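You operate a simulated robot arm through the tools that you are given. There is no shell and no other tool.

Carry out the task below with a simulated two-armed robot. There is one attempt and no reset: what you move stays moved.

Task
Shut the set down: lamp breakers off, main breaker off, then key off.
Fine: the key turns only once the idle lamp is out.
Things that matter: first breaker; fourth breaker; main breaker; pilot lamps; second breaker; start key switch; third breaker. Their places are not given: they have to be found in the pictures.

It is judged by the outcome, as a careful person would: the job done as asked, and still so three seconds after it is handed in. It fails if anything else is knocked over, pushed out of place, dropped, spilled or broken.

Robot
Two 7-joint arms with two-finger parallel grippers on one trunk that stands fixed in place. Base frame: the origin is at the foot of the trunk, x ahead of it, y to its left, z up; the work surface is at about z = 700. Readings come in mm, rad, newtons and seconds.
The left shoulder is at [70, 163, 1320], the right one opposite. With the tool pointing down near the work surface each hand reaches from about 100 to 800 mm from the base axis, measured 20 degrees to its own side. Payload 3.43 kg a hand.
Tool frame (each hand has its own): the origin (TCP) lies between the finger pads and is the grasp point; the fingertips stand 34 mm ahead of it; z points along the fingers, y is the line along which they close. The gripper opens to 128 mm. The fingers are 24 mm wide and 12 mm thick; the gripper's body (48 by 130 mm) begins 96 mm behind the TCP.
Orientation is that of the tool frame in the base frame, as a unit quaternion [w, x, y, z]. With the fingers straight down and closing along the base's y, the tool's x points along the base's -x, its y along +y and its z along -z.

Tools
- The arms move only by the tool send_rows. It takes "left_increments", "right_increments" or both (then of equal length, played together; a hand with none holds still); each is one flat list of numbers, 7 for each row, row after row: the shift along the tool's x, y, z in mm, then the turn, a rotation vector about the tool's x, y, z in rad, then the gripper command, from -1 (fully open) to 1 (shut), values between in proportion. In form: [x, y, z, wx, wy, wz, fingers, x, y, z, wx, wy, wz, fingers, ...]. A call has 1 to 20 rows; each row is the pose to reach, as a shift and turn from the pose commanded when the call began, along the tool's axes at that moment. A row lasts 0.2 s, in which the tool goes at most 50 mm and 0.15 rad; a call with a longer step from one row to the next is refused whole, and so is a gripper value outside its range. A pose out of reach is approached as far as the arm can. The call stops where the force on the tool passes 80 N (or 10 N more than at its start, if that is more) or the arm is blocked; 0.2 s more then pass. The fingers move at their own pace (about 153 mm/s each) and stop on an object; they squeeze with about 27 N. The grip force told is the motor's: it shows also when the fingers shut on nothing. Time passes only in rows, and 0.2 s behind the last, so rows that repeat a pose let the fingers close. The reply holds the time, the measured pose of the TCP, the force on the tool along the base axes, the opening and the grip force, in the units named above and with some noise, with the torque about the TCP (base axes, N m) and any sound that the robot's microphone picked up, and new pictures: "pictures" is both (left out), scene, wrist or none (wrist: the cameras of the hands that moved).
- Cameras (640 x 400 px; columns grow to the right, rows downward): "scene" is now at [127.7, -50.1, 1559.4]; the picture's right is [-0.54, -0.84, 0.00], its down [-0.38, 0.24, -0.89] and it looks along [0.75, -0.48, -0.45] (base axes); focal length 331 px, centre (320, 200). "left" rides on the left gripper at [76, 11, -160] in its tool frame; the picture's right is [-0.15, 0.99, 0.00], its down [-0.88, -0.13, -0.46] and it looks along [-0.45, -0.07, 0.89] (tool axes); focal length 234 px, centre (320, 200). "right" rides on the right gripper at [76, -11, -160] in its tool frame; the picture's right is [0.15, 0.99, 0.00], its down [-0.88, 0.13, -0.46] and it looks along [-0.45, 0.07, 0.89] (tool axes); focal length 234 px, centre (320, 200).
- lift_body(by): slides the trunk up (or, below 0, down) by that many mm; the arms and the scene camera ride with it, the base frame stays. It gives what a move gives, with no picture.
- head_to(pan, tilt): turns the head with the scene camera to pan (to the left, within 1.501 rad either way) and tilt (down, from -0.506 to 1.204), counted from straight ahead of the robot. It gives what a move gives, and a new picture of the scene camera.
- measure_at(camera, pixels): for up to 12 pixels [column, row] of the newest picture of that camera ("zoom" is the newest enlarged one), the place [x, y, z] in the base frame of the surface seen there, good to about 3 mm. It takes no simulated time.
- zoom(camera, box): a new picture of the part [left, top, right, bottom] of that camera's present view, enlarged. It takes no simulated time.
- job_done(): hands the job in; it is judged then, once.

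Open the grippers and draw the arms clear of the work before you hand the job in, unless the task says otherwise.

The tools are called after "Emit:" as a command line: name --argument value ..., lists and objects as JSON in quotes. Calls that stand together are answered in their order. send_rows: Moves the arms, as the interface text tells. Its arguments: {"type":"object","properties":{"left_increments":{"type":"array","items":{"type":"number"}},"right_increments":{"type":"array","items":{"type":"number"}},"pictures":{"type":"string","enum":["both","scene","wrist","none"]}},"required":[]} The other tools are called the same way: lift_body (by) slides the trunk up or down; head_to (pan, tilt) turns the head that bears the scene camera; measure_at (camera, pixels) gives the place of the surface under pixels of a picture; zoom (camera, box) takes an enlarged picture of a part of a camera's view; job_done () hands the job in.

At the start:

```text
t: 0.0
left_ee_pos: [520.9, -29.1, 1327.7]
left_tool_rot: [0.0, -0.001, 1.0, 0.0]
left_contact_force: [-0.1, 1.0, 0.6]
left_wrist_torque: [-0.02, -0.01, -0.02]
left_grip_width: 127.9
left_grip_force: 0.0
right_ee_pos: [350.6, -508.4, 1283.8]
right_tool_rot: [0.001, 0.0, 1.0, 0.0]
right_contact_force: [-0.4, -0.2, 0.6]
right_wrist_torque: [-0.02, 0.04, 0.04]
right_grip_width: 127.9
right_grip_force: 0.1
trunk travel left (down, up): [-800.0, 140.0]
head pan, tilt: [-0.565, 0.469]
```

scene: 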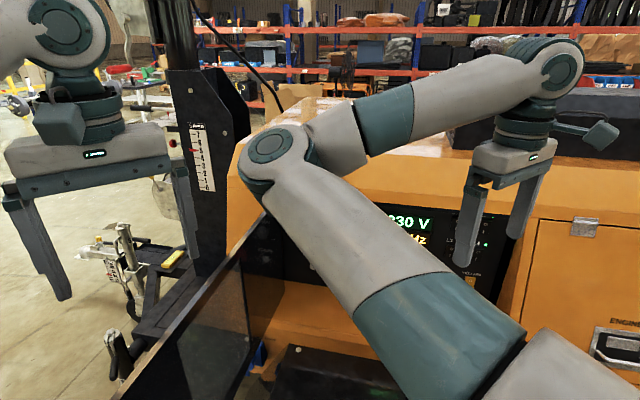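
right: 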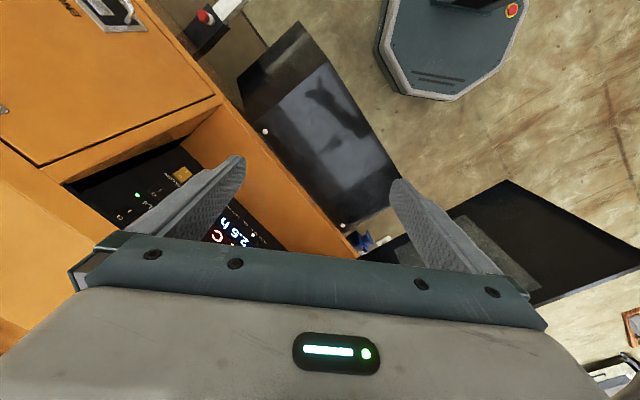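
left: 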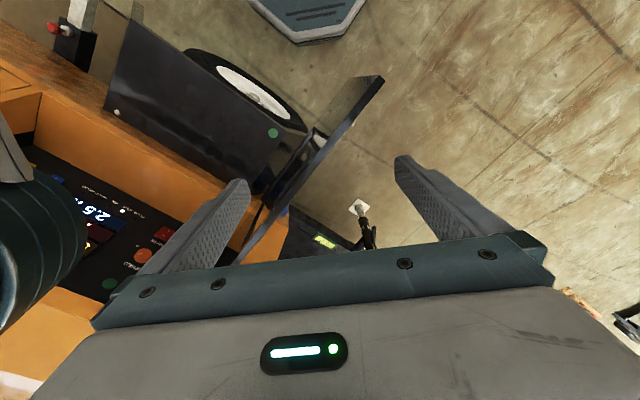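

The right arm blocks much of the generator panel (around pixels 400,230). I zoom in on the visible portions first to understand the layout.

Emit:
zoom --camera "scene" --box '[230, 170, 550, 370]'

Emit:
zoom --camera "right" --box '[40, 100, 360, 300]'

Emit:
zoom --camera "left" --box '[0, 100, 320, 300]'

Emit:
measure_at --camera "scene" --pixels '[[410, 220], [485, 245], [470, 280], [300, 290], [290, 240], [540, 300], [350, 150], [320, 350], [620, 350], [240, 200]]'

```text
2.00 times, centred on (390, 270) of scene
```

zoom: 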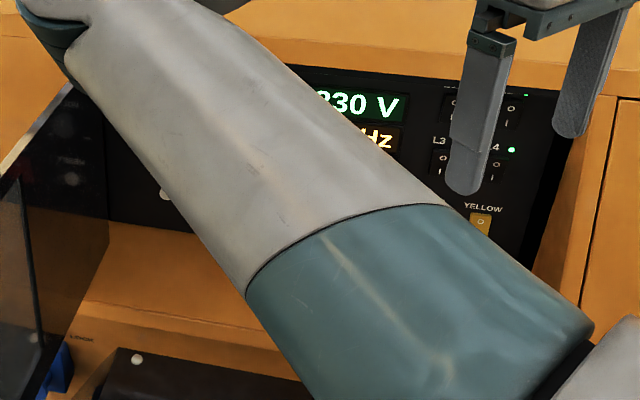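

```text
2.00 times, centred on (200, 200) of right
```

zoom: 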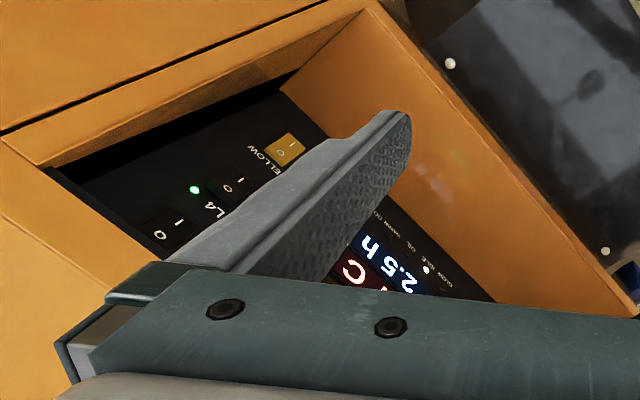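

```text
2.00 times, centred on (160, 200) of left
```

zoom: 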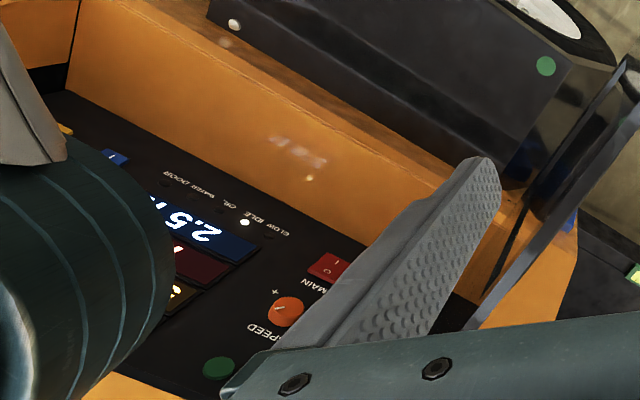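

```text
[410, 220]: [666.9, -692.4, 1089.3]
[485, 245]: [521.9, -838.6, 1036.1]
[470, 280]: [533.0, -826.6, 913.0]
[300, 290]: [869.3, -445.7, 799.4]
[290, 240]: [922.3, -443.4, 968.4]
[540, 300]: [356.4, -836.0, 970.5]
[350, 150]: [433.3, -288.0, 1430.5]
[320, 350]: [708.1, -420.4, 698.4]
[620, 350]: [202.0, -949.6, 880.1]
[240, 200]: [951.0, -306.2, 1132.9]
```

The right arm spans the panel view. Before moving anything, I turn the head to see what is around and where there is free space.

Emit:
head_to --pan -1.1 --tilt 0.7

Emit:
head_to --pan 0.0 --tilt 0.7

```text
t: 1.0
left_ee_pos: [521.0, -29.4, 1328.2]
left_tool_rot: [0.001, -0.001, 1.0, 0.0]
left_contact_force: [0.7, -0.6, 0.0]
left_wrist_torque: [0.04, -0.04, 0.0]
left_grip_width: 128.0
left_grip_force: 0.0
right_ee_pos: [351.5, -508.6, 1283.5]
right_tool_rot: [0.0, -0.001, 1.0, -0.001]
right_contact_force: [-0.6, 0.2, -0.3]
right_wrist_torque: [-0.01, 0.01, 0.0]
right_grip_width: 128.0
right_grip_force: 0.0
trunk travel left (down, up): [-800.0, 140.0]
head pan, tilt: [-1.1, 0.7]
```

scene: 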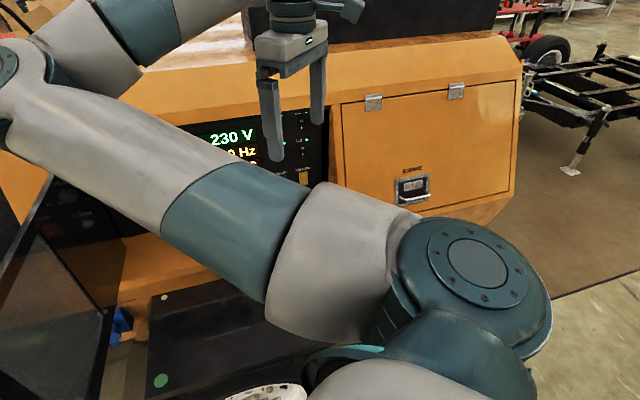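

```text
t: 2.3
left_ee_pos: [521.0, -29.2, 1326.3]
left_tool_rot: [0.0, -0.001, 1.0, 0.001]
left_contact_force: [-0.5, 0.4, -0.1]
left_wrist_torque: [-0.02, 0.0, -0.01]
left_grip_width: 127.8
left_grip_force: 0.1
right_ee_pos: [351.1, -508.8, 1283.3]
right_tool_rot: [0.0, 0.0, 1.0, 0.001]
right_contact_force: [0.4, 0.3, 0.0]
right_wrist_torque: [0.0, 0.01, 0.03]
right_grip_width: 128.0
right_grip_force: 0.1
trunk travel left (down, up): [-800.0, 140.0]
head pan, tilt: [0.0, 0.7]
```

scene: 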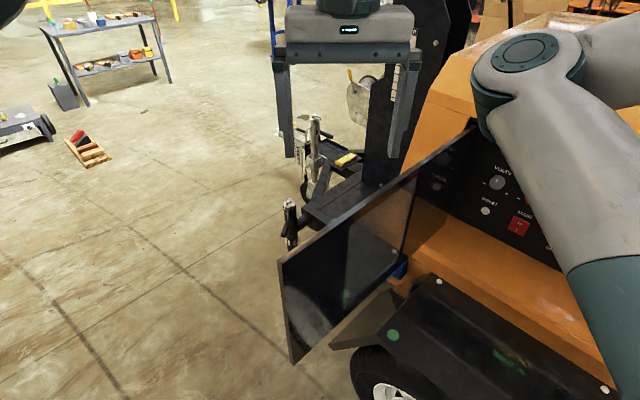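

The panel's smoked door is swung open toward me (pixels 280-470, 130-360). I measure the door, fender and visible panel items to know what clearances I have.

Emit:
measure_at --camera "scene" --pixels '[[282, 268], [292, 355], [470, 130], [340, 345], [393, 335], [438, 282], [605, 390], [440, 390], [497, 182], [487, 211], [518, 227], [390, 265]]'

Emit:
zoom --camera "scene" --box '[400, 120, 600, 270]'

```text
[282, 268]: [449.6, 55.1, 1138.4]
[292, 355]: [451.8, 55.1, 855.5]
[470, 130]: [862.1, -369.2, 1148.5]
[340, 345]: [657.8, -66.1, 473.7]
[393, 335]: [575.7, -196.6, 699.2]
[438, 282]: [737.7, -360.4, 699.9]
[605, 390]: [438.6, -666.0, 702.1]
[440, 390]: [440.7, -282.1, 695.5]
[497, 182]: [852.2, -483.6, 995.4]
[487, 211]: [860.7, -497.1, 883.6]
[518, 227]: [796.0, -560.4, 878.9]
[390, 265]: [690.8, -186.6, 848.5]
```

```text
2.67 times, centred on (500, 195) of scene
```

zoom: 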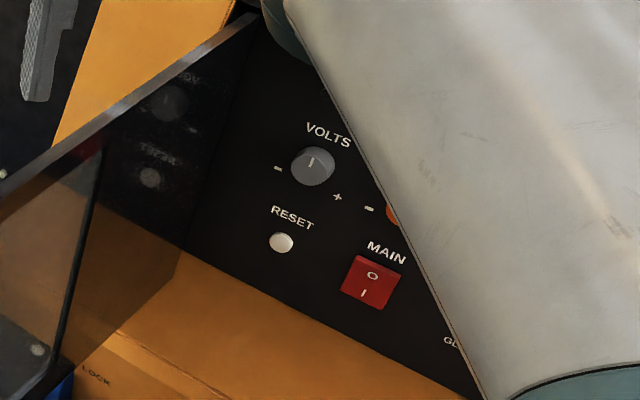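

The MAIN rocker (zoom ~370,280) shows O on top, I below. I now move the right arm back and to the right to clear the view of the panel.

Emit:
send_rows --right_increments '[29, -20, 19, 0, 0, 0, -1, 58, -40, 38, 0, 0, 0, -1, 87, -60, 57, 0, 0, 0, -1, 116, -80, 76, 0, 0, 0, -1, 145, -100, 95, 0, 0, 0, -1, 174, -120, 114, 0, 0, 0, -1, 200, -140, 130, 0, 0, 0, -1]' --pictures "none"

Emit:
head_to --pan -0.78 --tilt 0.5

```text
t: 3.9
left_ee_pos: [518.9, -30.6, 1326.9]
left_tool_rot: [0.0, -0.001, 1.0, 0.001]
left_contact_force: [-0.4, -0.5, -0.2]
left_wrist_torque: [0.02, -0.01, -0.03]
left_grip_width: 127.9
left_grip_force: 0.0
right_ee_pos: [149.6, -650.4, 1154.1]
right_tool_rot: [0.0, -0.001, 1.0, -0.001]
right_contact_force: [-0.4, 0.1, -0.1]
right_wrist_torque: [0.01, -0.02, -0.05]
right_grip_width: 128.1
right_grip_force: 0.0
trunk travel left (down, up): [-800.0, 140.0]
head pan, tilt: [0.0, 0.7]
```

```text
t: 5.0
left_ee_pos: [520.9, -28.8, 1328.1]
left_tool_rot: [0.0, -0.001, 1.0, -0.001]
left_contact_force: [-0.6, -0.5, 0.6]
left_wrist_torque: [0.0, 0.03, 0.03]
left_grip_width: 127.9
left_grip_force: 0.1
right_ee_pos: [152.3, -650.0, 1154.2]
right_tool_rot: [-0.001, 0.0, 1.0, 0.0]
right_contact_force: [0.7, -0.4, 1.1]
right_wrist_torque: [0.04, -0.03, -0.03]
right_grip_width: 128.3
right_grip_force: 0.1
trunk travel left (down, up): [-800.0, 140.0]
head pan, tilt: [-0.78, 0.499]
```

scene: 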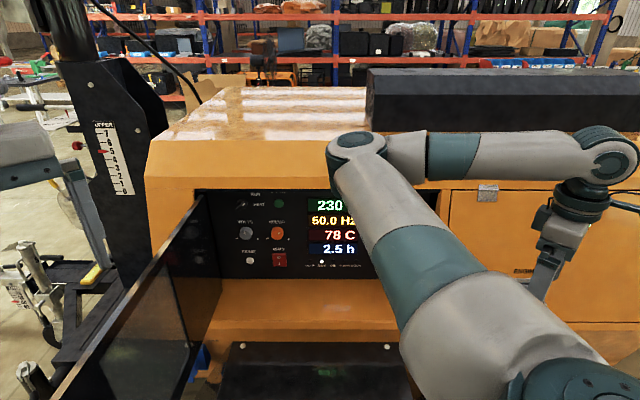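

The left half of the panel is now visible; the right part (lamp breakers) remains behind the arm. I zoom and measure the visible items.

Emit:
zoom --camera "scene" --box '[190, 180, 390, 305]'

```text
3.20 times, centred on (290, 242) of scene
```

zoom: 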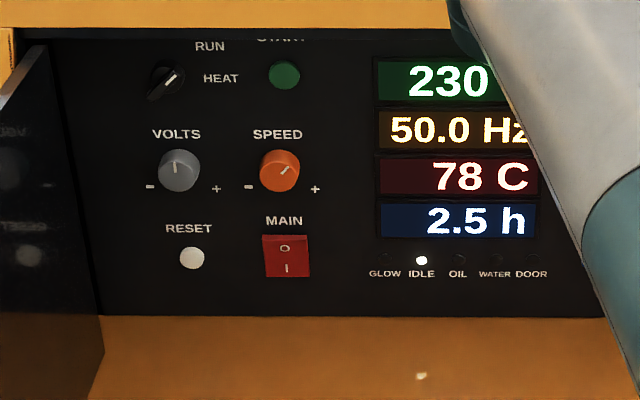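

The zoom shows the key switch (170,80), green START, knobs, MAIN rocker (286,255), displays and pilot lamps with IDLE lit (421,260). I measure these.

Emit:
measure_at --camera "zoom" --pixels '[[170, 80], [155, 95], [283, 75], [179, 170], [279, 170], [286, 248], [286, 268], [192, 258], [421, 260], [455, 300], [120, 60], [300, 110]]'

Emit:
measure_at --camera "scene" --pixels '[[195, 196], [216, 320], [160, 160], [270, 330], [300, 320], [240, 400], [385, 345], [480, 230], [545, 330]]'

```text
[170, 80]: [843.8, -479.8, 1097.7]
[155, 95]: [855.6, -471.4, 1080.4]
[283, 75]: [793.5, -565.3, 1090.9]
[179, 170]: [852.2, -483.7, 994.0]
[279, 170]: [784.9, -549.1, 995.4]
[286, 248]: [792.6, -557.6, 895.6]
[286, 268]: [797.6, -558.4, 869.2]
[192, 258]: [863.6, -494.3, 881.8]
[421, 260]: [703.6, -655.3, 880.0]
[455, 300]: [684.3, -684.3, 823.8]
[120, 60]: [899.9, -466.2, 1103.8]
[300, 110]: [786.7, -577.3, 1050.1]
```

```text
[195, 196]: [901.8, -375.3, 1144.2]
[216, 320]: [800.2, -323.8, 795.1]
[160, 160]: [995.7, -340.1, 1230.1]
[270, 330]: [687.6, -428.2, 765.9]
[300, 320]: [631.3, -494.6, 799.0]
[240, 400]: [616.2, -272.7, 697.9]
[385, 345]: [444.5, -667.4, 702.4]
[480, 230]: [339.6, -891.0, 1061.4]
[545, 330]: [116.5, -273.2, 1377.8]
```

Panel plane works out vertical at about 45° yaw, with MAIN's O half at about (793,-558,896) protruding. Before lowering the trunk for a better view I must get the left hand clear of the open door, so I move it back and left.

Emit:
send_rows --left_increments '[25, 38, 0, 0, 0, 0, -1, 50, 76, 0, 0, 0, 0, -1, 75, 114, 0, 0, 0, 0, -1, 100, 152, 0, 0, 0, 0, -1, 125, 190, 0, 0, 0, 0, -1, 150, 228, 0, 0, 0, 0, -1, 175, 266, 0, 0, 0, 0, -1, 200, 304, 0, 0, 0, 0, -1, 225, 342, 0, 0, 0, 0, -1]' --pictures "none"

Emit:
head_to --pan 0.3 --tilt 0.8

Emit:
head_to --pan -1.4 --tilt 0.9

```text
t: 7.0
left_ee_pos: [291.6, 314.2, 1327.2]
left_tool_rot: [0.001, 0.0, 1.0, -0.002]
left_contact_force: [-0.6, 0.9, -0.1]
left_wrist_torque: [-0.02, 0.0, -0.02]
left_grip_width: 128.0
left_grip_force: 0.0
right_ee_pos: [148.1, -648.0, 1155.2]
right_tool_rot: [0.001, 0.0, 1.0, -0.001]
right_contact_force: [-0.7, -0.2, 0.1]
right_wrist_torque: [-0.03, -0.06, 0.02]
right_grip_width: 127.9
right_grip_force: 0.0
trunk travel left (down, up): [-800.0, 140.0]
head pan, tilt: [-0.78, 0.499]
```

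```text
t: 8.3
left_ee_pos: [294.8, 313.5, 1330.0]
left_tool_rot: [0.0, -0.001, 1.0, 0.0]
left_contact_force: [0.1, 0.0, 0.4]
left_wrist_torque: [-0.01, 0.01, 0.01]
left_grip_width: 127.8
left_grip_force: 0.0
right_ee_pos: [151.3, -649.6, 1154.1]
right_tool_rot: [0.0, 0.001, 1.0, 0.0]
right_contact_force: [0.5, -0.3, -0.5]
right_wrist_torque: [0.0, -0.01, 0.0]
right_grip_width: 128.1
right_grip_force: 0.0
trunk travel left (down, up): [-800.0, 140.0]
head pan, tilt: [0.3, 0.799]
```

scene: 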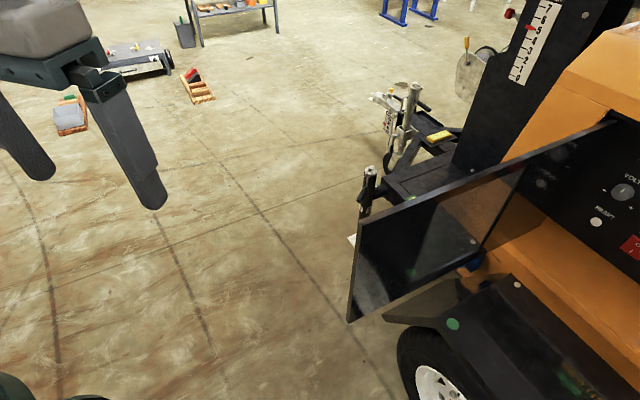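

```text
t: 10.1
left_ee_pos: [294.3, 313.1, 1328.4]
left_tool_rot: [0.0, -0.001, 1.0, -0.001]
left_contact_force: [-0.7, 0.4, 0.0]
left_wrist_torque: [0.0, -0.03, -0.02]
left_grip_width: 128.0
left_grip_force: 0.1
right_ee_pos: [151.7, -648.6, 1153.1]
right_tool_rot: [0.0, 0.0, 1.0, 0.0]
right_contact_force: [-1.0, -0.5, 1.0]
right_wrist_torque: [-0.02, 0.01, -0.01]
right_grip_width: 128.2
right_grip_force: 0.0
trunk travel left (down, up): [-800.0, 140.0]
head pan, tilt: [-1.4, 0.901]
```

scene: 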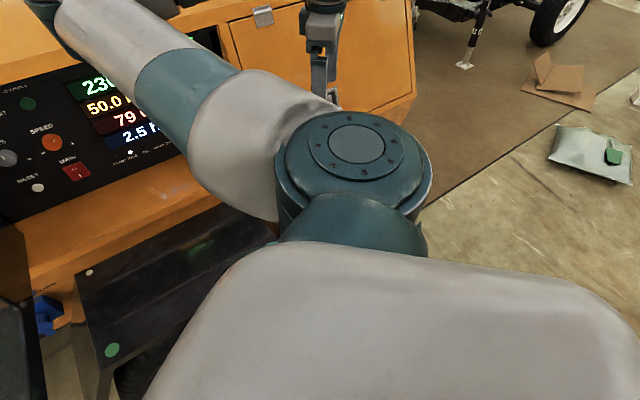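

The left hand is clear of the door (door end near 350,320 in the earlier view) and nothing lies under either hand. I lower the trunk 200 mm for a lower view of the panel and look again.

Emit:
lift_body --by -200

Emit:
head_to --pan -0.78 --tilt 0.35

Emit:
zoom --camera "scene" --box '[190, 150, 390, 275]'

```text
t: 12.2
left_ee_pos: [294.6, 311.7, 1128.2]
left_tool_rot: [-0.001, -0.001, 1.0, 0.0]
left_contact_force: [-0.2, 1.0, 0.1]
left_wrist_torque: [0.0, 0.0, -0.01]
left_grip_width: 128.1
left_grip_force: 0.2
right_ee_pos: [151.0, -650.2, 954.3]
right_tool_rot: [-0.001, 0.001, 1.0, -0.002]
right_contact_force: [-0.3, -0.6, -0.6]
right_wrist_torque: [0.0, -0.01, 0.0]
right_grip_width: 128.3
right_grip_force: 0.1
trunk travel left (down, up): [-600.0, 340.0]
head pan, tilt: [-1.4, 0.901]
```

```text
t: 13.2
left_ee_pos: [295.0, 312.0, 1128.7]
left_tool_rot: [0.0, -0.001, 1.0, 0.0]
left_contact_force: [-0.5, 0.1, -0.3]
left_wrist_torque: [-0.02, 0.03, 0.0]
left_grip_width: 127.9
left_grip_force: 0.1
right_ee_pos: [151.8, -649.5, 954.3]
right_tool_rot: [0.0, -0.001, 1.0, -0.001]
right_contact_force: [-0.3, 0.3, 0.3]
right_wrist_torque: [0.02, 0.0, 0.01]
right_grip_width: 127.9
right_grip_force: 0.0
trunk travel left (down, up): [-600.0, 340.0]
head pan, tilt: [-0.78, 0.351]
```

scene: 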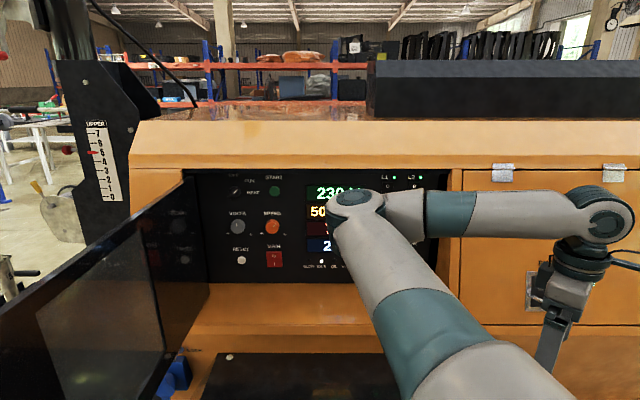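

```text
3.20 times, centred on (290, 212) of scene
```

zoom: 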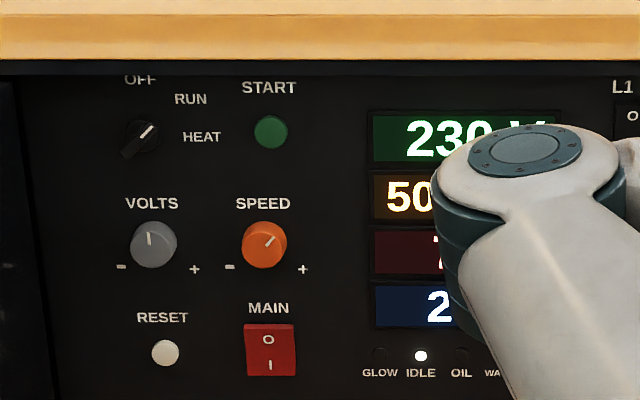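

Now labels read: OFF straight up, RUN at 45° and HEAT to the right; the key's mark points to RUN. I bring the right hand forward of the panel and yaw it 45°, to then tilt it to face the panel.

Emit:
send_rows --right_increments '[-36, 10, -20, 0, 0, 0, -1, -72, 20, -40, 0, 0, 0, -1, -108, 30, -60, 0, 0, 0, -1, -144, 40, -80, 0, 0, 0, -1, -180, 50, -100, 0, 0, 0, -1, -180, 50, -100, 0, 0, 0.14, 0, -180, 50, -100, 0, 0, 0.28, 0.5, -180, 50, -100, 0, 0, 0.42, 1, -180, 50, -100, 0, 0, 0.56, 1, -180, 50, -100, 0, 0, 0.7, 1, -180, 50, -100, 0, 0, 0.785, 1]' --pictures "both"

```text
t: 15.6
left_ee_pos: [293.5, 313.3, 1127.4]
left_tool_rot: [0.001, -0.001, 1.0, 0.0]
left_contact_force: [0.3, 0.4, 0.1]
left_wrist_torque: [0.02, 0.0, 0.0]
left_grip_width: 127.9
left_grip_force: 0.1
right_ee_pos: [331.8, -599.7, 1054.2]
right_tool_rot: [0.0, 0.382, 0.924, 0.0]
right_contact_force: [-0.4, 0.4, 0.5]
right_wrist_torque: [0.0, 0.02, 0.01]
right_grip_width: 0.1
right_grip_force: 27.1
trunk travel left (down, up): [-600.0, 340.0]
head pan, tilt: [-0.78, 0.351]
```

scene: 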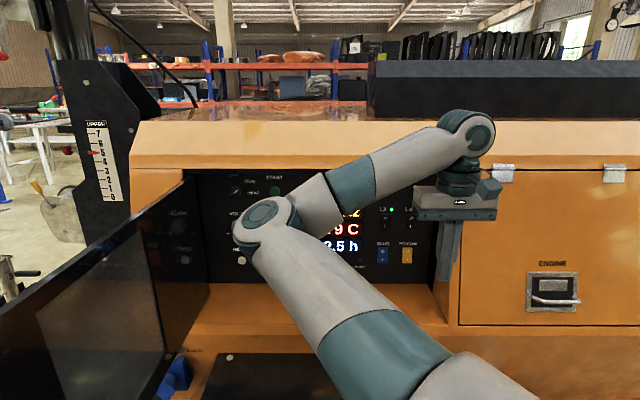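
right: 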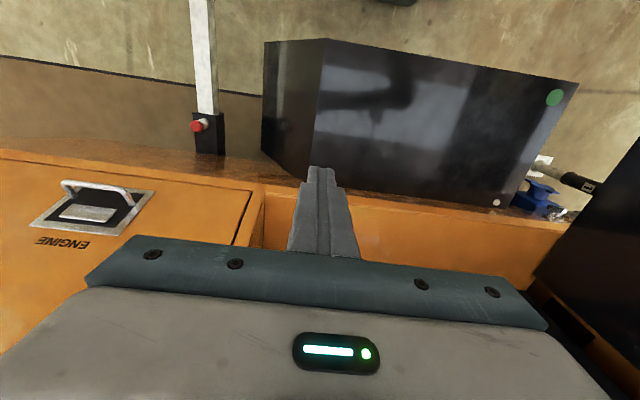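

The hand is now yawed with closed fingers. I measure the elbow place to check it stays clear, before tilting the hand up to face the panel.

Emit:
measure_at --camera "scene" --pixels '[[262, 215], [465, 130], [383, 255], [407, 255], [383, 210], [408, 208], [391, 209], [440, 290], [448, 200]]'

Emit:
zoom --camera "scene" --box '[350, 160, 470, 280]'

```text
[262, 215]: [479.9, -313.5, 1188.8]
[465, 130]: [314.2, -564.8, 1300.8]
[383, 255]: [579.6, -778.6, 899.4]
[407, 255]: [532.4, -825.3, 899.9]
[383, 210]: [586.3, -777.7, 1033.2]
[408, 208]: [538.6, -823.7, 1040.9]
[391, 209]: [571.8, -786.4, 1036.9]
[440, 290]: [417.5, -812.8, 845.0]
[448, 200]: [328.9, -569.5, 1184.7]
```

```text
3.33 times, centred on (410, 220) of scene
```

zoom: 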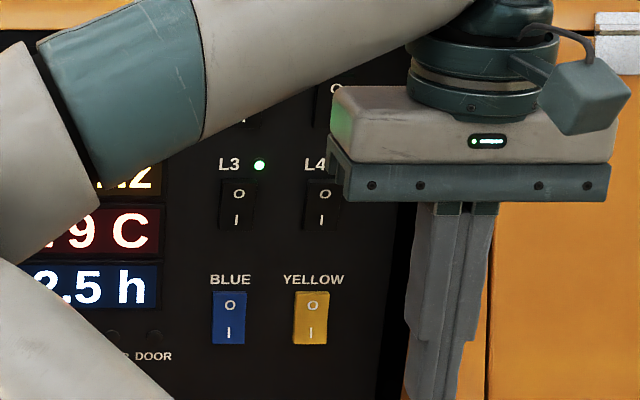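

Breakers L3/L4 sit near z≈1035 with O on top, 65 mm apart; BLUE/YELLOW below are to be left alone. I now tilt the hand to face the panel while moving it 120 mm toward it.

Emit:
send_rows --right_increments '[-11, 0, 0, 0, -0.1428, 0, 1, -22, 0, 0, 0, -0.2856, 0, 1, -33, 0, 0, 0, -0.4284, 0, 1, -44, 0, 0, 0, -0.5712, 0, 1, -55, 0, 0, 0, -0.714, 0, 1, -66, 0, 0, 0, -0.8568, 0, 1, -77, 0, 0, 0, -0.9996, 0, 1, -88, 0, 0, 0, -1.1424, 0, 1, -99, 0, 0, 0, -1.2852, 0, 1, -110, 0, 0, 0, -1.428, 0, 1, -120, 0, 0, 0, -1.5708, 0, 1]' --pictures "both"

```text
t: 18.2
left_ee_pos: [291.7, 311.7, 1129.7]
left_tool_rot: [0.001, -0.001, 1.0, 0.001]
left_contact_force: [-0.8, 1.0, 0.7]
left_wrist_torque: [0.03, -0.03, 0.03]
left_grip_width: 128.1
left_grip_force: 0.0
right_ee_pos: [357.1, -705.5, 993.2]
right_tool_rot: [0.555, 0.269, 0.731, -0.292]
right_contact_force: [-1.6, 0.0, 1.2]
right_wrist_torque: [0.1, -0.04, 0.18]
right_grip_width: 0.0
right_grip_force: 26.7
right hand out of reach, approached as far as the arm can: row 10, 11
trunk travel left (down, up): [-600.0, 340.0]
head pan, tilt: [-0.78, 0.351]
stopped in row 11 (right hand): the arm was blocked; the commanded pose is now the measured one
```

scene: 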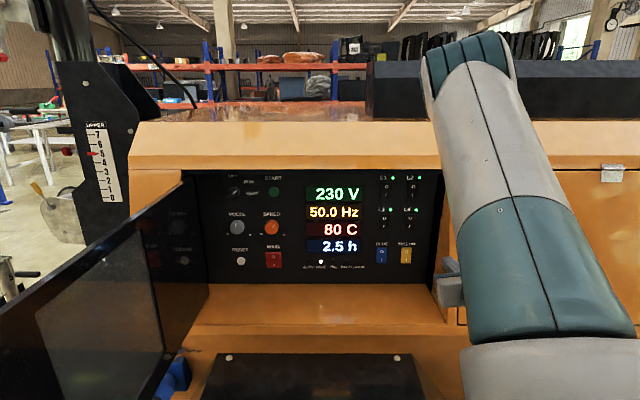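
right: 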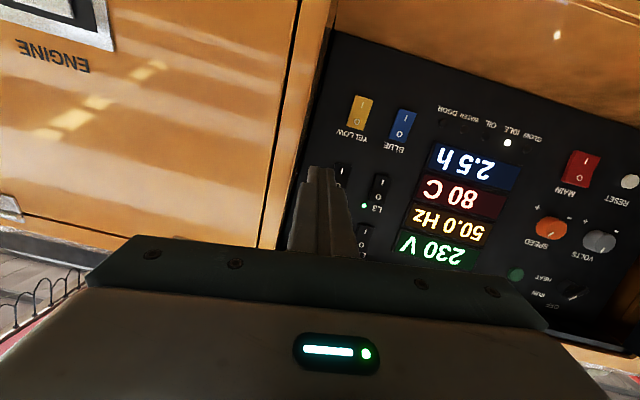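

The whole panel is now visible in the scene picture. The hand stopped about 12° short of level near a folded arm limit; I zoom in on the panel and measure the breakers.

Emit:
zoom --camera "scene" --box '[360, 165, 450, 275]'

Emit:
zoom --camera "scene" --box '[210, 165, 450, 285]'

```text
3.64 times, centred on (405, 220) of scene
```

zoom: 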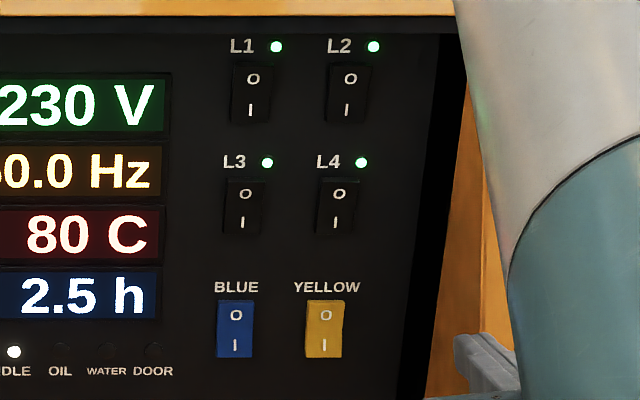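

```text
2.67 times, centred on (330, 225) of scene
```

zoom: 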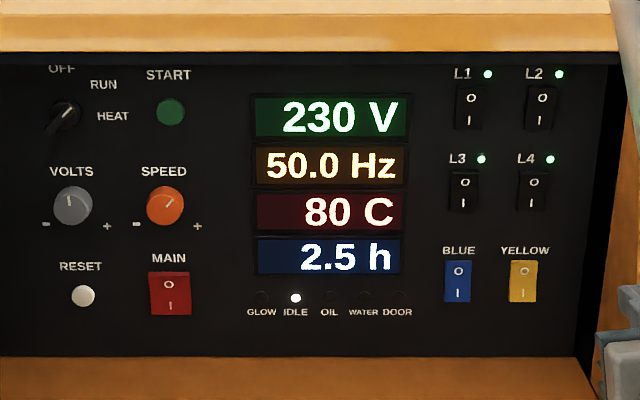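

Emit:
measure_at --camera "zoom" --pixels '[[470, 97], [470, 121], [542, 97], [542, 121], [464, 181], [464, 202], [534, 181], [534, 202], [168, 284], [168, 305], [66, 115], [50, 130]]'

Emit:
zoom --camera "scene" --box '[220, 170, 260, 210]'

```text
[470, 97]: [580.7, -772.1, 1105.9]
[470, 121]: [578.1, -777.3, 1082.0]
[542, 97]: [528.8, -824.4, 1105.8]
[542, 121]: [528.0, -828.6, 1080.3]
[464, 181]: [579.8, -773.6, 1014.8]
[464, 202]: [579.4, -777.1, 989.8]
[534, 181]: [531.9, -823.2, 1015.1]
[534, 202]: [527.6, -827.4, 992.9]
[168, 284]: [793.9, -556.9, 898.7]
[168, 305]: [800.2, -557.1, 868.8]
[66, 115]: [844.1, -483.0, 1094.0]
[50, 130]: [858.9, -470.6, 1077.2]
```

```text
10.00 times, centred on (240, 190) of scene
```

zoom: 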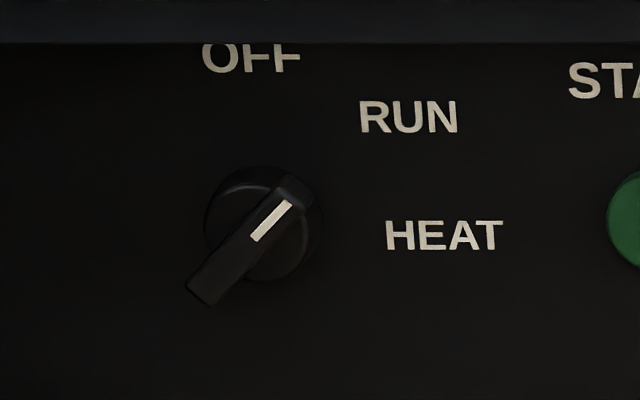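

Measured: L1 O half ≈(581,-772,1106), L2 ≈(529,-824,1106), L3 ≈(580,-774,1015), L4 ≈(532,-823,1015), MAIN O ≈(794,-557,899), key bar ≈(850,-477,1090). I move the hand forward to a staging pose in front of the breakers and level it.

Emit:
send_rows --right_increments '[-21, 16.5, 7.4, -0.009, -0.0545, 0.031, 1, -42, 33, 14.8, -0.018, -0.109, 0.0625, 1, -63, 49.5, 22.1, -0.028, -0.1635, 0.094, 1, -84.4, 66.1, 29.5, -0.037, -0.218, 0.125, 1]' --pictures "both"

```text
t: 19.2
left_ee_pos: [292.6, 310.4, 1128.6]
left_tool_rot: [0.0, 0.001, 1.0, 0.0]
left_contact_force: [0.6, -0.1, -0.2]
left_wrist_torque: [0.0, 0.0, -0.01]
left_grip_width: 127.8
left_grip_force: 0.0
right_ee_pos: [428.2, -644.4, 1029.2]
right_tool_rot: [0.657, 0.262, 0.654, -0.27]
right_contact_force: [-0.3, 0.4, 0.3]
right_wrist_torque: [0.03, 0.02, 0.0]
right_grip_width: 0.0
right_grip_force: 26.8
right hand out of reach, approached as far as the arm can: row 1, 2, 3, 4
trunk travel left (down, up): [-600.0, 340.0]
head pan, tilt: [-0.78, 0.351]
```

scene: 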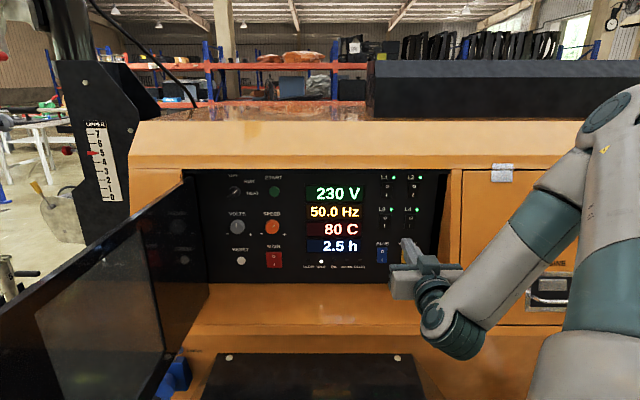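
right: 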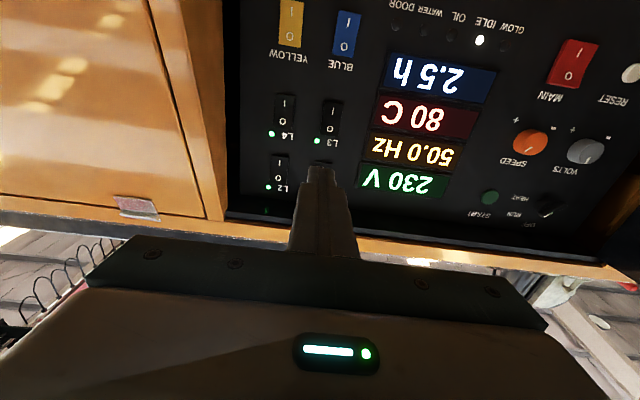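

The hand is level now and faces the panel, still slightly short of the goal. I send a null move to let it settle and read the pose.

Emit:
send_rows --right_increments '[0, 0, 0, 0, 0, 0, 1, 0, 0, 0, 0, 0, 0, 1]' --pictures "none"

```text
t: 19.8
left_ee_pos: [293.2, 311.6, 1127.8]
left_tool_rot: [0.0, -0.001, 1.0, 0.0]
left_contact_force: [0.5, -1.0, -0.8]
left_wrist_torque: [0.01, 0.05, 0.01]
left_grip_width: 128.1
left_grip_force: 0.1
right_ee_pos: [428.9, -643.7, 1029.8]
right_tool_rot: [0.657, 0.26, 0.654, -0.27]
right_contact_force: [1.1, -0.5, 0.0]
right_wrist_torque: [-0.03, 0.01, 0.0]
right_grip_width: 0.0
right_grip_force: 26.8
trunk travel left (down, up): [-600.0, 340.0]
head pan, tilt: [-0.78, 0.351]
```

The hand now sits at u≈152, n≈758 (tips ~165 mm from the panel). I align with L3's O half (lateral +14 mm, down 13 mm) and advance 100 mm.

Emit:
send_rows --right_increments '[4, 4, 33, 0, 0, 0, 1, 8, 8, 66, 0, 0, 0, 1, 13, 13, 100, 0, 0, 0, 1, 13, 13, 100, 0, 0, 0, 1]' --pictures "both"

```text
t: 20.8
left_ee_pos: [294.7, 312.9, 1128.4]
left_tool_rot: [0.0, -0.002, 1.0, 0.0]
left_contact_force: [0.2, 0.5, -0.5]
left_wrist_torque: [0.0, -0.01, 0.0]
left_grip_width: 127.9
left_grip_force: 0.1
right_ee_pos: [479.6, -685.5, 1003.8]
right_tool_rot: [0.656, 0.263, 0.653, -0.272]
right_contact_force: [0.4, 0.3, -0.5]
right_wrist_torque: [-0.01, -0.01, 0.0]
right_grip_width: 0.0
right_grip_force: 26.9
right hand out of reach, approached as far as the arm can: row 1, 2, 3, 4
trunk travel left (down, up): [-600.0, 340.0]
head pan, tilt: [-0.78, 0.351]
```

scene: 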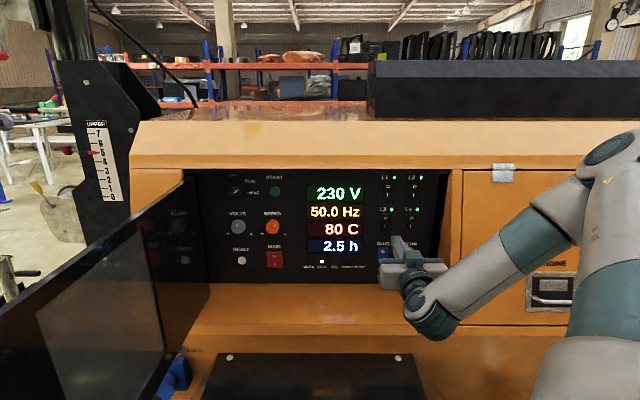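
right: 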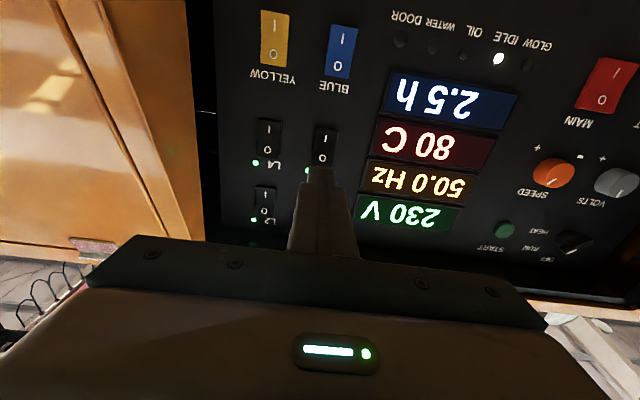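

The hand advanced but stayed about 35 mm short and 14 mm low, hitting a joint limit. I measure elbow, wrist and hand places to understand the arm's posture.

Emit:
measure_at --camera "scene" --pixels '[[610, 150], [595, 180], [540, 230], [470, 280], [430, 305], [410, 280], [395, 275], [400, 250], [610, 320]]'

Emit:
zoom --camera "scene" --box '[360, 120, 640, 400]'

```text
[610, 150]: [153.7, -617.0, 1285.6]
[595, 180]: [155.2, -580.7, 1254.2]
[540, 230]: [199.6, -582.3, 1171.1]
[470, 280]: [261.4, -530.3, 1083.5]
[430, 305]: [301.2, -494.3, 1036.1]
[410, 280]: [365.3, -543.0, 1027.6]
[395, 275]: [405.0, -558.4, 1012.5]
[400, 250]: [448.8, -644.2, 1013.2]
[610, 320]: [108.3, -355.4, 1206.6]
```

```text
1.43 times, centred on (500, 260) of scene
```

zoom: 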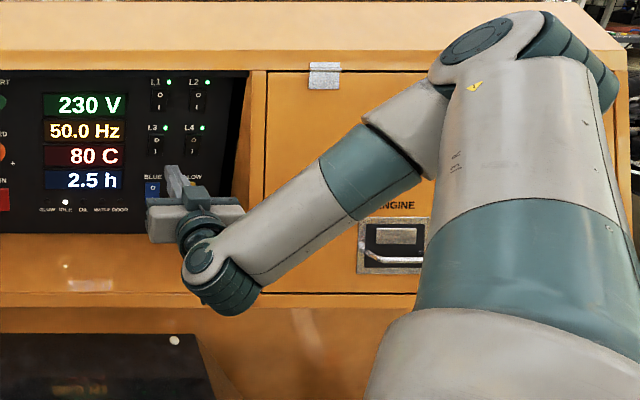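

The wrist is bent ~85° with the elbow out to the right, so a joint limit blocks further advance. I back off a little and try rolling the tool about its own axis (free for pressing) to see which roll relieves the limit.

Emit:
send_rows --right_increments '[0, 0, -8, 0, 0, 0.14, 1, 0, 0, -16, 0, 0, 0.28, 1, 0, 0, -24, 0, 0, 0.42, 1, 0, 0, -32, 0, 0, 0.56, 1, 0, 0, -40, 0, 0, 0.7, 1]' --pictures "scene"

```text
t: 22.0
left_ee_pos: [293.8, 311.6, 1128.4]
left_tool_rot: [0.0, -0.001, 1.0, 0.0]
left_contact_force: [0.2, -0.3, -1.2]
left_wrist_torque: [0.0, -0.01, 0.03]
left_grip_width: 128.1
left_grip_force: 0.0
right_ee_pos: [451.7, -654.7, 1005.7]
right_tool_rot: [0.706, 0.476, 0.524, -0.032]
right_contact_force: [-0.1, 0.1, 0.4]
right_wrist_torque: [0.01, 0.03, 0.0]
right_grip_width: 0.0
right_grip_force: 26.3
right hand out of reach, approached as far as the arm can: row 1
trunk travel left (down, up): [-600.0, 340.0]
head pan, tilt: [-0.78, 0.351]
```

scene: 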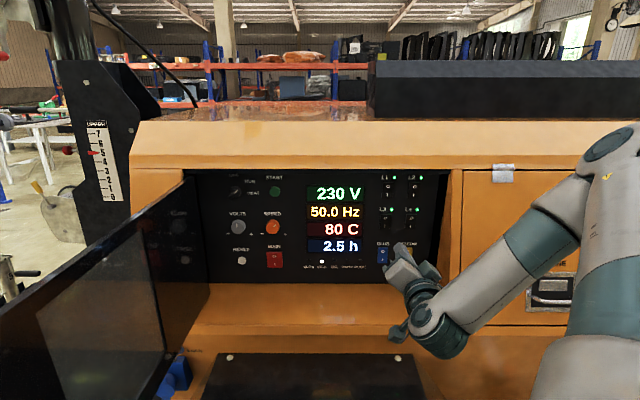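

A +0.7 rad roll freed the arm. With the tool level (z-axis ≈ into panel), I advance toward L3's O half, stopping with the tips ~40 mm short of it.

Emit:
send_rows --right_increments '[-2, 4, 33, 0, 0, 0, 1, -4, 8, 66, 0, 0, 0, 1, -5, 13, 97, 0, 0, 0, 1, -5, 13, 97, 0, 0, 0, 1]' --pictures "both"

```text
t: 23.0
left_ee_pos: [294.1, 310.4, 1128.1]
left_tool_rot: [0.0, 0.0, 1.0, 0.0]
left_contact_force: [-0.5, 1.5, 0.4]
left_wrist_torque: [0.0, 0.01, -0.03]
left_grip_width: 128.0
left_grip_force: 0.1
right_ee_pos: [474.7, -678.1, 1000.9]
right_tool_rot: [0.708, 0.472, 0.524, -0.031]
right_contact_force: [0.5, -0.6, 0.2]
right_wrist_torque: [-0.01, 0.0, 0.01]
right_grip_width: 0.0
right_grip_force: 26.3
right hand out of reach, approached as far as the arm can: row 1, 2, 3, 4
trunk travel left (down, up): [-600.0, 340.0]
head pan, tilt: [-0.78, 0.351]
```

scene: 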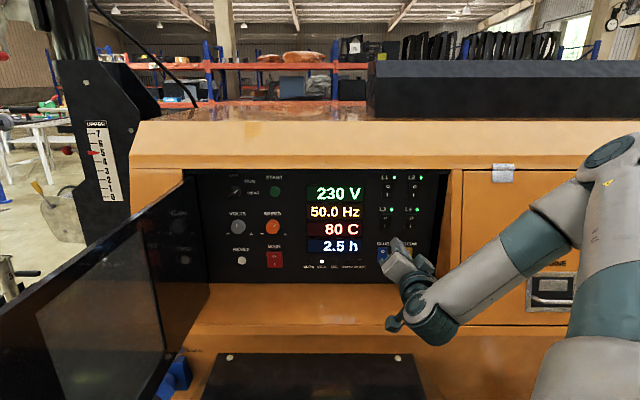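
right: 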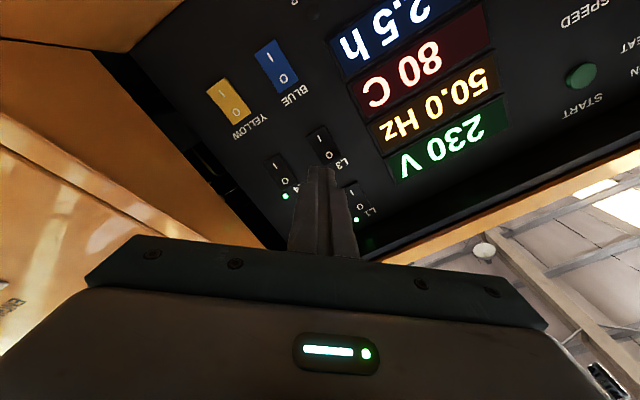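

Rolling did not help: the limit is the wrist bend, which would improve with the shoulder lower (arm reaching slightly upward). I back the hand off and raise it 150 mm so the trunk can then be lowered safely.

Emit:
send_rows --right_increments '[-23, 19, -20, 0, 0, 0, 1, -46, 38, -40, 0, 0, 0, 1, -69, 57, -60, 0, 0, 0, 1, -92, 76, -80, 0, 0, 0, 1, -115, 95, -100, 0, 0, 0, 1, -115, 95, -100, 0, 0, 0, 1]' --pictures "scene"

```text
t: 24.4
left_ee_pos: [294.6, 312.0, 1128.1]
left_tool_rot: [0.0, -0.001, 1.0, 0.0]
left_contact_force: [-0.8, 0.2, 0.6]
left_wrist_torque: [-0.01, -0.02, -0.01]
left_grip_width: 127.8
left_grip_force: 0.0
right_ee_pos: [418.2, -651.4, 1052.4]
right_tool_rot: [0.711, 0.466, 0.527, -0.025]
right_contact_force: [-0.5, 0.2, -0.1]
right_wrist_torque: [0.02, -0.02, -0.01]
right_grip_width: 0.1
right_grip_force: 26.4
right hand out of reach, approached as far as the arm can: row 1, 2, 3, 4, 5, 6
trunk travel left (down, up): [-600.0, 340.0]
head pan, tilt: [-0.78, 0.351]
```

scene: 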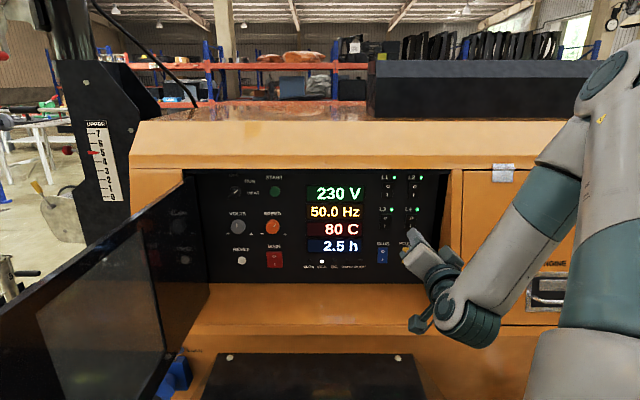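

Raising is blocked in this posture too. I pitch the tool downward (about the horizontal axis along the panel) to relax the wrist bend before repositioning.

Emit:
send_rows --right_increments '[0, 0, -5, 0.089, 0.108, 0, 1, 0, 0, -10, 0.178, 0.216, 0, 1, 0, 0, -15, 0.267, 0.324, 0, 1, 0, 0, -20, 0.356, 0.432, 0, 1, 0, 0, -25, 0.445, 0.54, 0, 1, 0, 0, -30, 0.534, 0.648, 0, 1]' --pictures "scene"

```text
t: 25.8
left_ee_pos: [293.1, 309.6, 1129.4]
left_tool_rot: [0.0, 0.0, 1.0, 0.0]
left_contact_force: [-0.2, -0.9, -0.1]
left_wrist_torque: [0.03, -0.01, -0.03]
left_grip_width: 128.0
left_grip_force: 0.1
right_ee_pos: [393.4, -630.3, 1052.6]
right_tool_rot: [0.355, 0.629, 0.691, -0.017]
right_contact_force: [0.3, 0.4, 0.8]
right_wrist_torque: [0.02, -0.05, 0.03]
right_grip_width: 0.1
right_grip_force: 27.0
right hand out of reach, approached as far as the arm can: row 1, 2
trunk travel left (down, up): [-600.0, 340.0]
head pan, tilt: [-0.78, 0.351]
```

scene: 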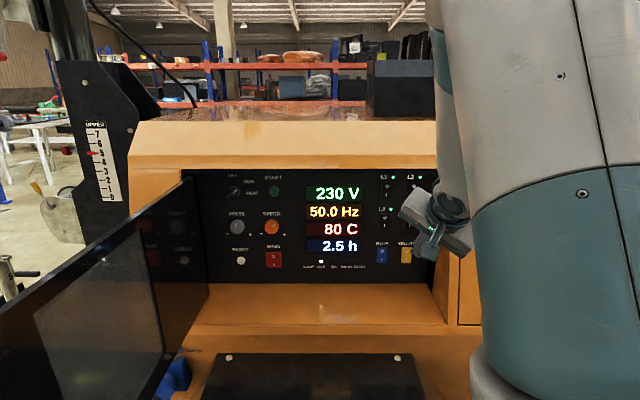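

The arm has gone to an elbow-up posture with the tool ~48° down, tips at n≈747 — clear of the lower body. I lower the trunk by 200 mm.

Emit:
lift_body --by -200

Emit:
head_to --pan -0.78 --tilt 0.15

```text
t: 28.0
left_ee_pos: [294.7, 312.1, 927.6]
left_tool_rot: [0.001, 0.0, 1.0, 0.0]
left_contact_force: [0.6, -0.9, 0.7]
left_wrist_torque: [0.03, -0.03, 0.01]
left_grip_width: 128.0
left_grip_force: 0.0
right_ee_pos: [396.3, -628.7, 854.2]
right_tool_rot: [0.355, 0.629, 0.692, -0.016]
right_contact_force: [0.1, -0.2, 1.2]
right_wrist_torque: [0.01, -0.01, 0.01]
right_grip_width: 0.1
right_grip_force: 27.2
trunk travel left (down, up): [-400.0, 540.0]
head pan, tilt: [-0.78, 0.351]
```

```text
t: 28.7
left_ee_pos: [295.0, 311.9, 928.0]
left_tool_rot: [0.0, -0.001, 1.0, 0.0]
left_contact_force: [0.0, 0.9, 0.0]
left_wrist_torque: [0.0, -0.02, -0.01]
left_grip_width: 127.9
left_grip_force: 0.0
right_ee_pos: [397.0, -628.1, 854.2]
right_tool_rot: [0.354, 0.629, 0.692, -0.017]
right_contact_force: [0.5, 0.4, -0.3]
right_wrist_torque: [0.01, -0.02, 0.01]
right_grip_width: 0.0
right_grip_force: 26.9
trunk travel left (down, up): [-400.0, 540.0]
head pan, tilt: [-0.78, 0.15]
```

scene: 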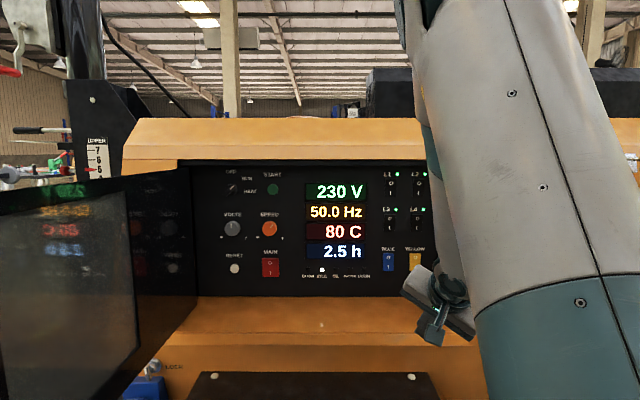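

Panel is in view from straight on. I raise the hand ~160 mm and nudge it 50 mm toward the panel, keeping its tilt.

Emit:
send_rows --right_increments '[-23.4, 28, -21.5, 0, 0, 0, 1, -46.8, 56.1, -43.1, 0, 0, 0, 1, -70.2, 84.2, -64.7, 0, 0, 0, 1, -93.6, 112.2, -86.2, 0, 0, 0, 1, -93.6, 112.2, -86.2, 0, 0, 0, 1]' --pictures "scene"

```text
t: 29.9
left_ee_pos: [293.8, 312.5, 929.0]
left_tool_rot: [0.001, -0.001, 1.0, -0.001]
left_contact_force: [-0.3, -0.6, -0.2]
left_wrist_torque: [-0.01, 0.03, -0.02]
left_grip_width: 128.0
left_grip_force: 0.1
right_ee_pos: [451.0, -643.4, 1013.6]
right_tool_rot: [0.356, 0.627, 0.693, -0.016]
right_contact_force: [-0.2, 0.4, -0.5]
right_wrist_torque: [0.02, 0.04, 0.01]
right_grip_width: 0.0
right_grip_force: 27.2
trunk travel left (down, up): [-400.0, 540.0]
head pan, tilt: [-0.78, 0.15]
```

scene: 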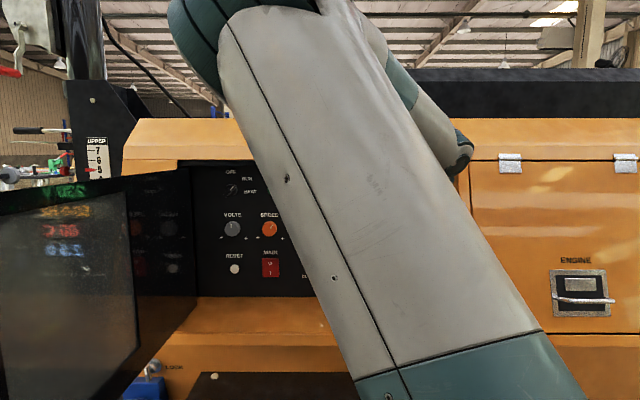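

The arm follows well now. I tilt the tool back up to level (0.84 rad) while advancing 56 mm, ending with the tips just outside the recess at L3's height.

Emit:
send_rows --right_increments '[-4.6, 3.8, 5.3, -0.0766, -0.0926, 0, 1, -9.2, 7.6, 10.6, -0.1532, -0.1852, 0, 1, -13.8, 11.4, 15.9, -0.2298, -0.2778, 0, 1, -18.4, 15.3, 21.3, -0.3064, -0.3704, 0, 1, -23, 19.1, 26.6, -0.383, -0.463, 0, 1, -27.6, 22.9, 31.9, -0.4596, -0.5556, 0, 1, -32.2, 26.7, 37.2, -0.5364, -0.6483, 0, 1, -32.2, 26.7, 37.2, -0.5364, -0.6483, 0, 1]' --pictures "both"

```text
t: 31.7
left_ee_pos: [294.6, 312.3, 929.0]
left_tool_rot: [0.001, -0.001, 1.0, 0.001]
left_contact_force: [0.4, 0.1, 0.9]
left_wrist_torque: [0.01, 0.01, 0.0]
left_grip_width: 127.9
left_grip_force: 0.1
right_ee_pos: [488.2, -680.4, 1014.0]
right_tool_rot: [0.684, 0.491, 0.539, -0.032]
right_contact_force: [1.0, 0.3, -0.7]
right_wrist_torque: [0.02, 0.01, -0.05]
right_grip_width: 0.0
right_grip_force: 27.1
right hand out of reach, approached as far as the arm can: row 7, 8
trunk travel left (down, up): [-400.0, 540.0]
head pan, tilt: [-0.78, 0.15]
```

scene: 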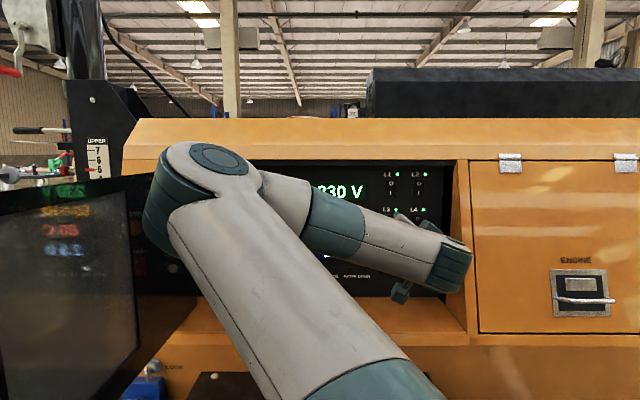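
right: 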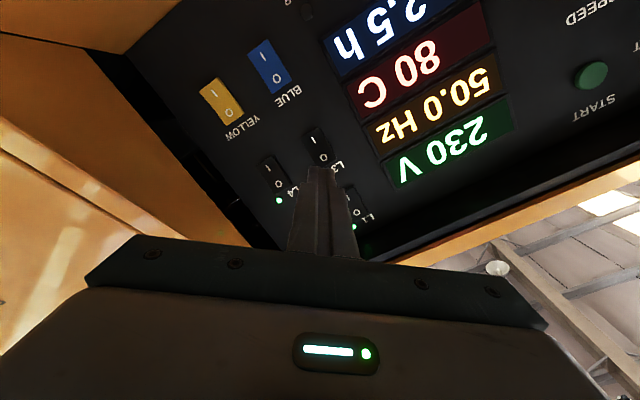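

Reached n≈826 at L3's position, tool 3.6° below level. I check the elbow's clearance to the door and panel before advancing.

Emit:
measure_at --camera "scene" --pixels '[[155, 200], [215, 155], [180, 240], [160, 150], [300, 200], [460, 260], [130, 190], [185, 290]]'

Emit:
zoom --camera "right" --box '[220, 110, 420, 260]'

```text
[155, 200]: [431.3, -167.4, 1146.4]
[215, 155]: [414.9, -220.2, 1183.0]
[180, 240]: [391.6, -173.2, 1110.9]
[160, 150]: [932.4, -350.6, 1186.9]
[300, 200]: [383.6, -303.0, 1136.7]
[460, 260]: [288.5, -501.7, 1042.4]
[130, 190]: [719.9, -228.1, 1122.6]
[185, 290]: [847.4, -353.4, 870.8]
```

```text
2.67 times, centred on (320, 185) of right
```

zoom: 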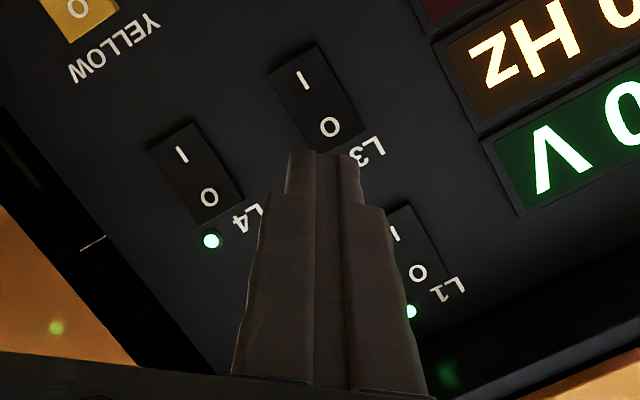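

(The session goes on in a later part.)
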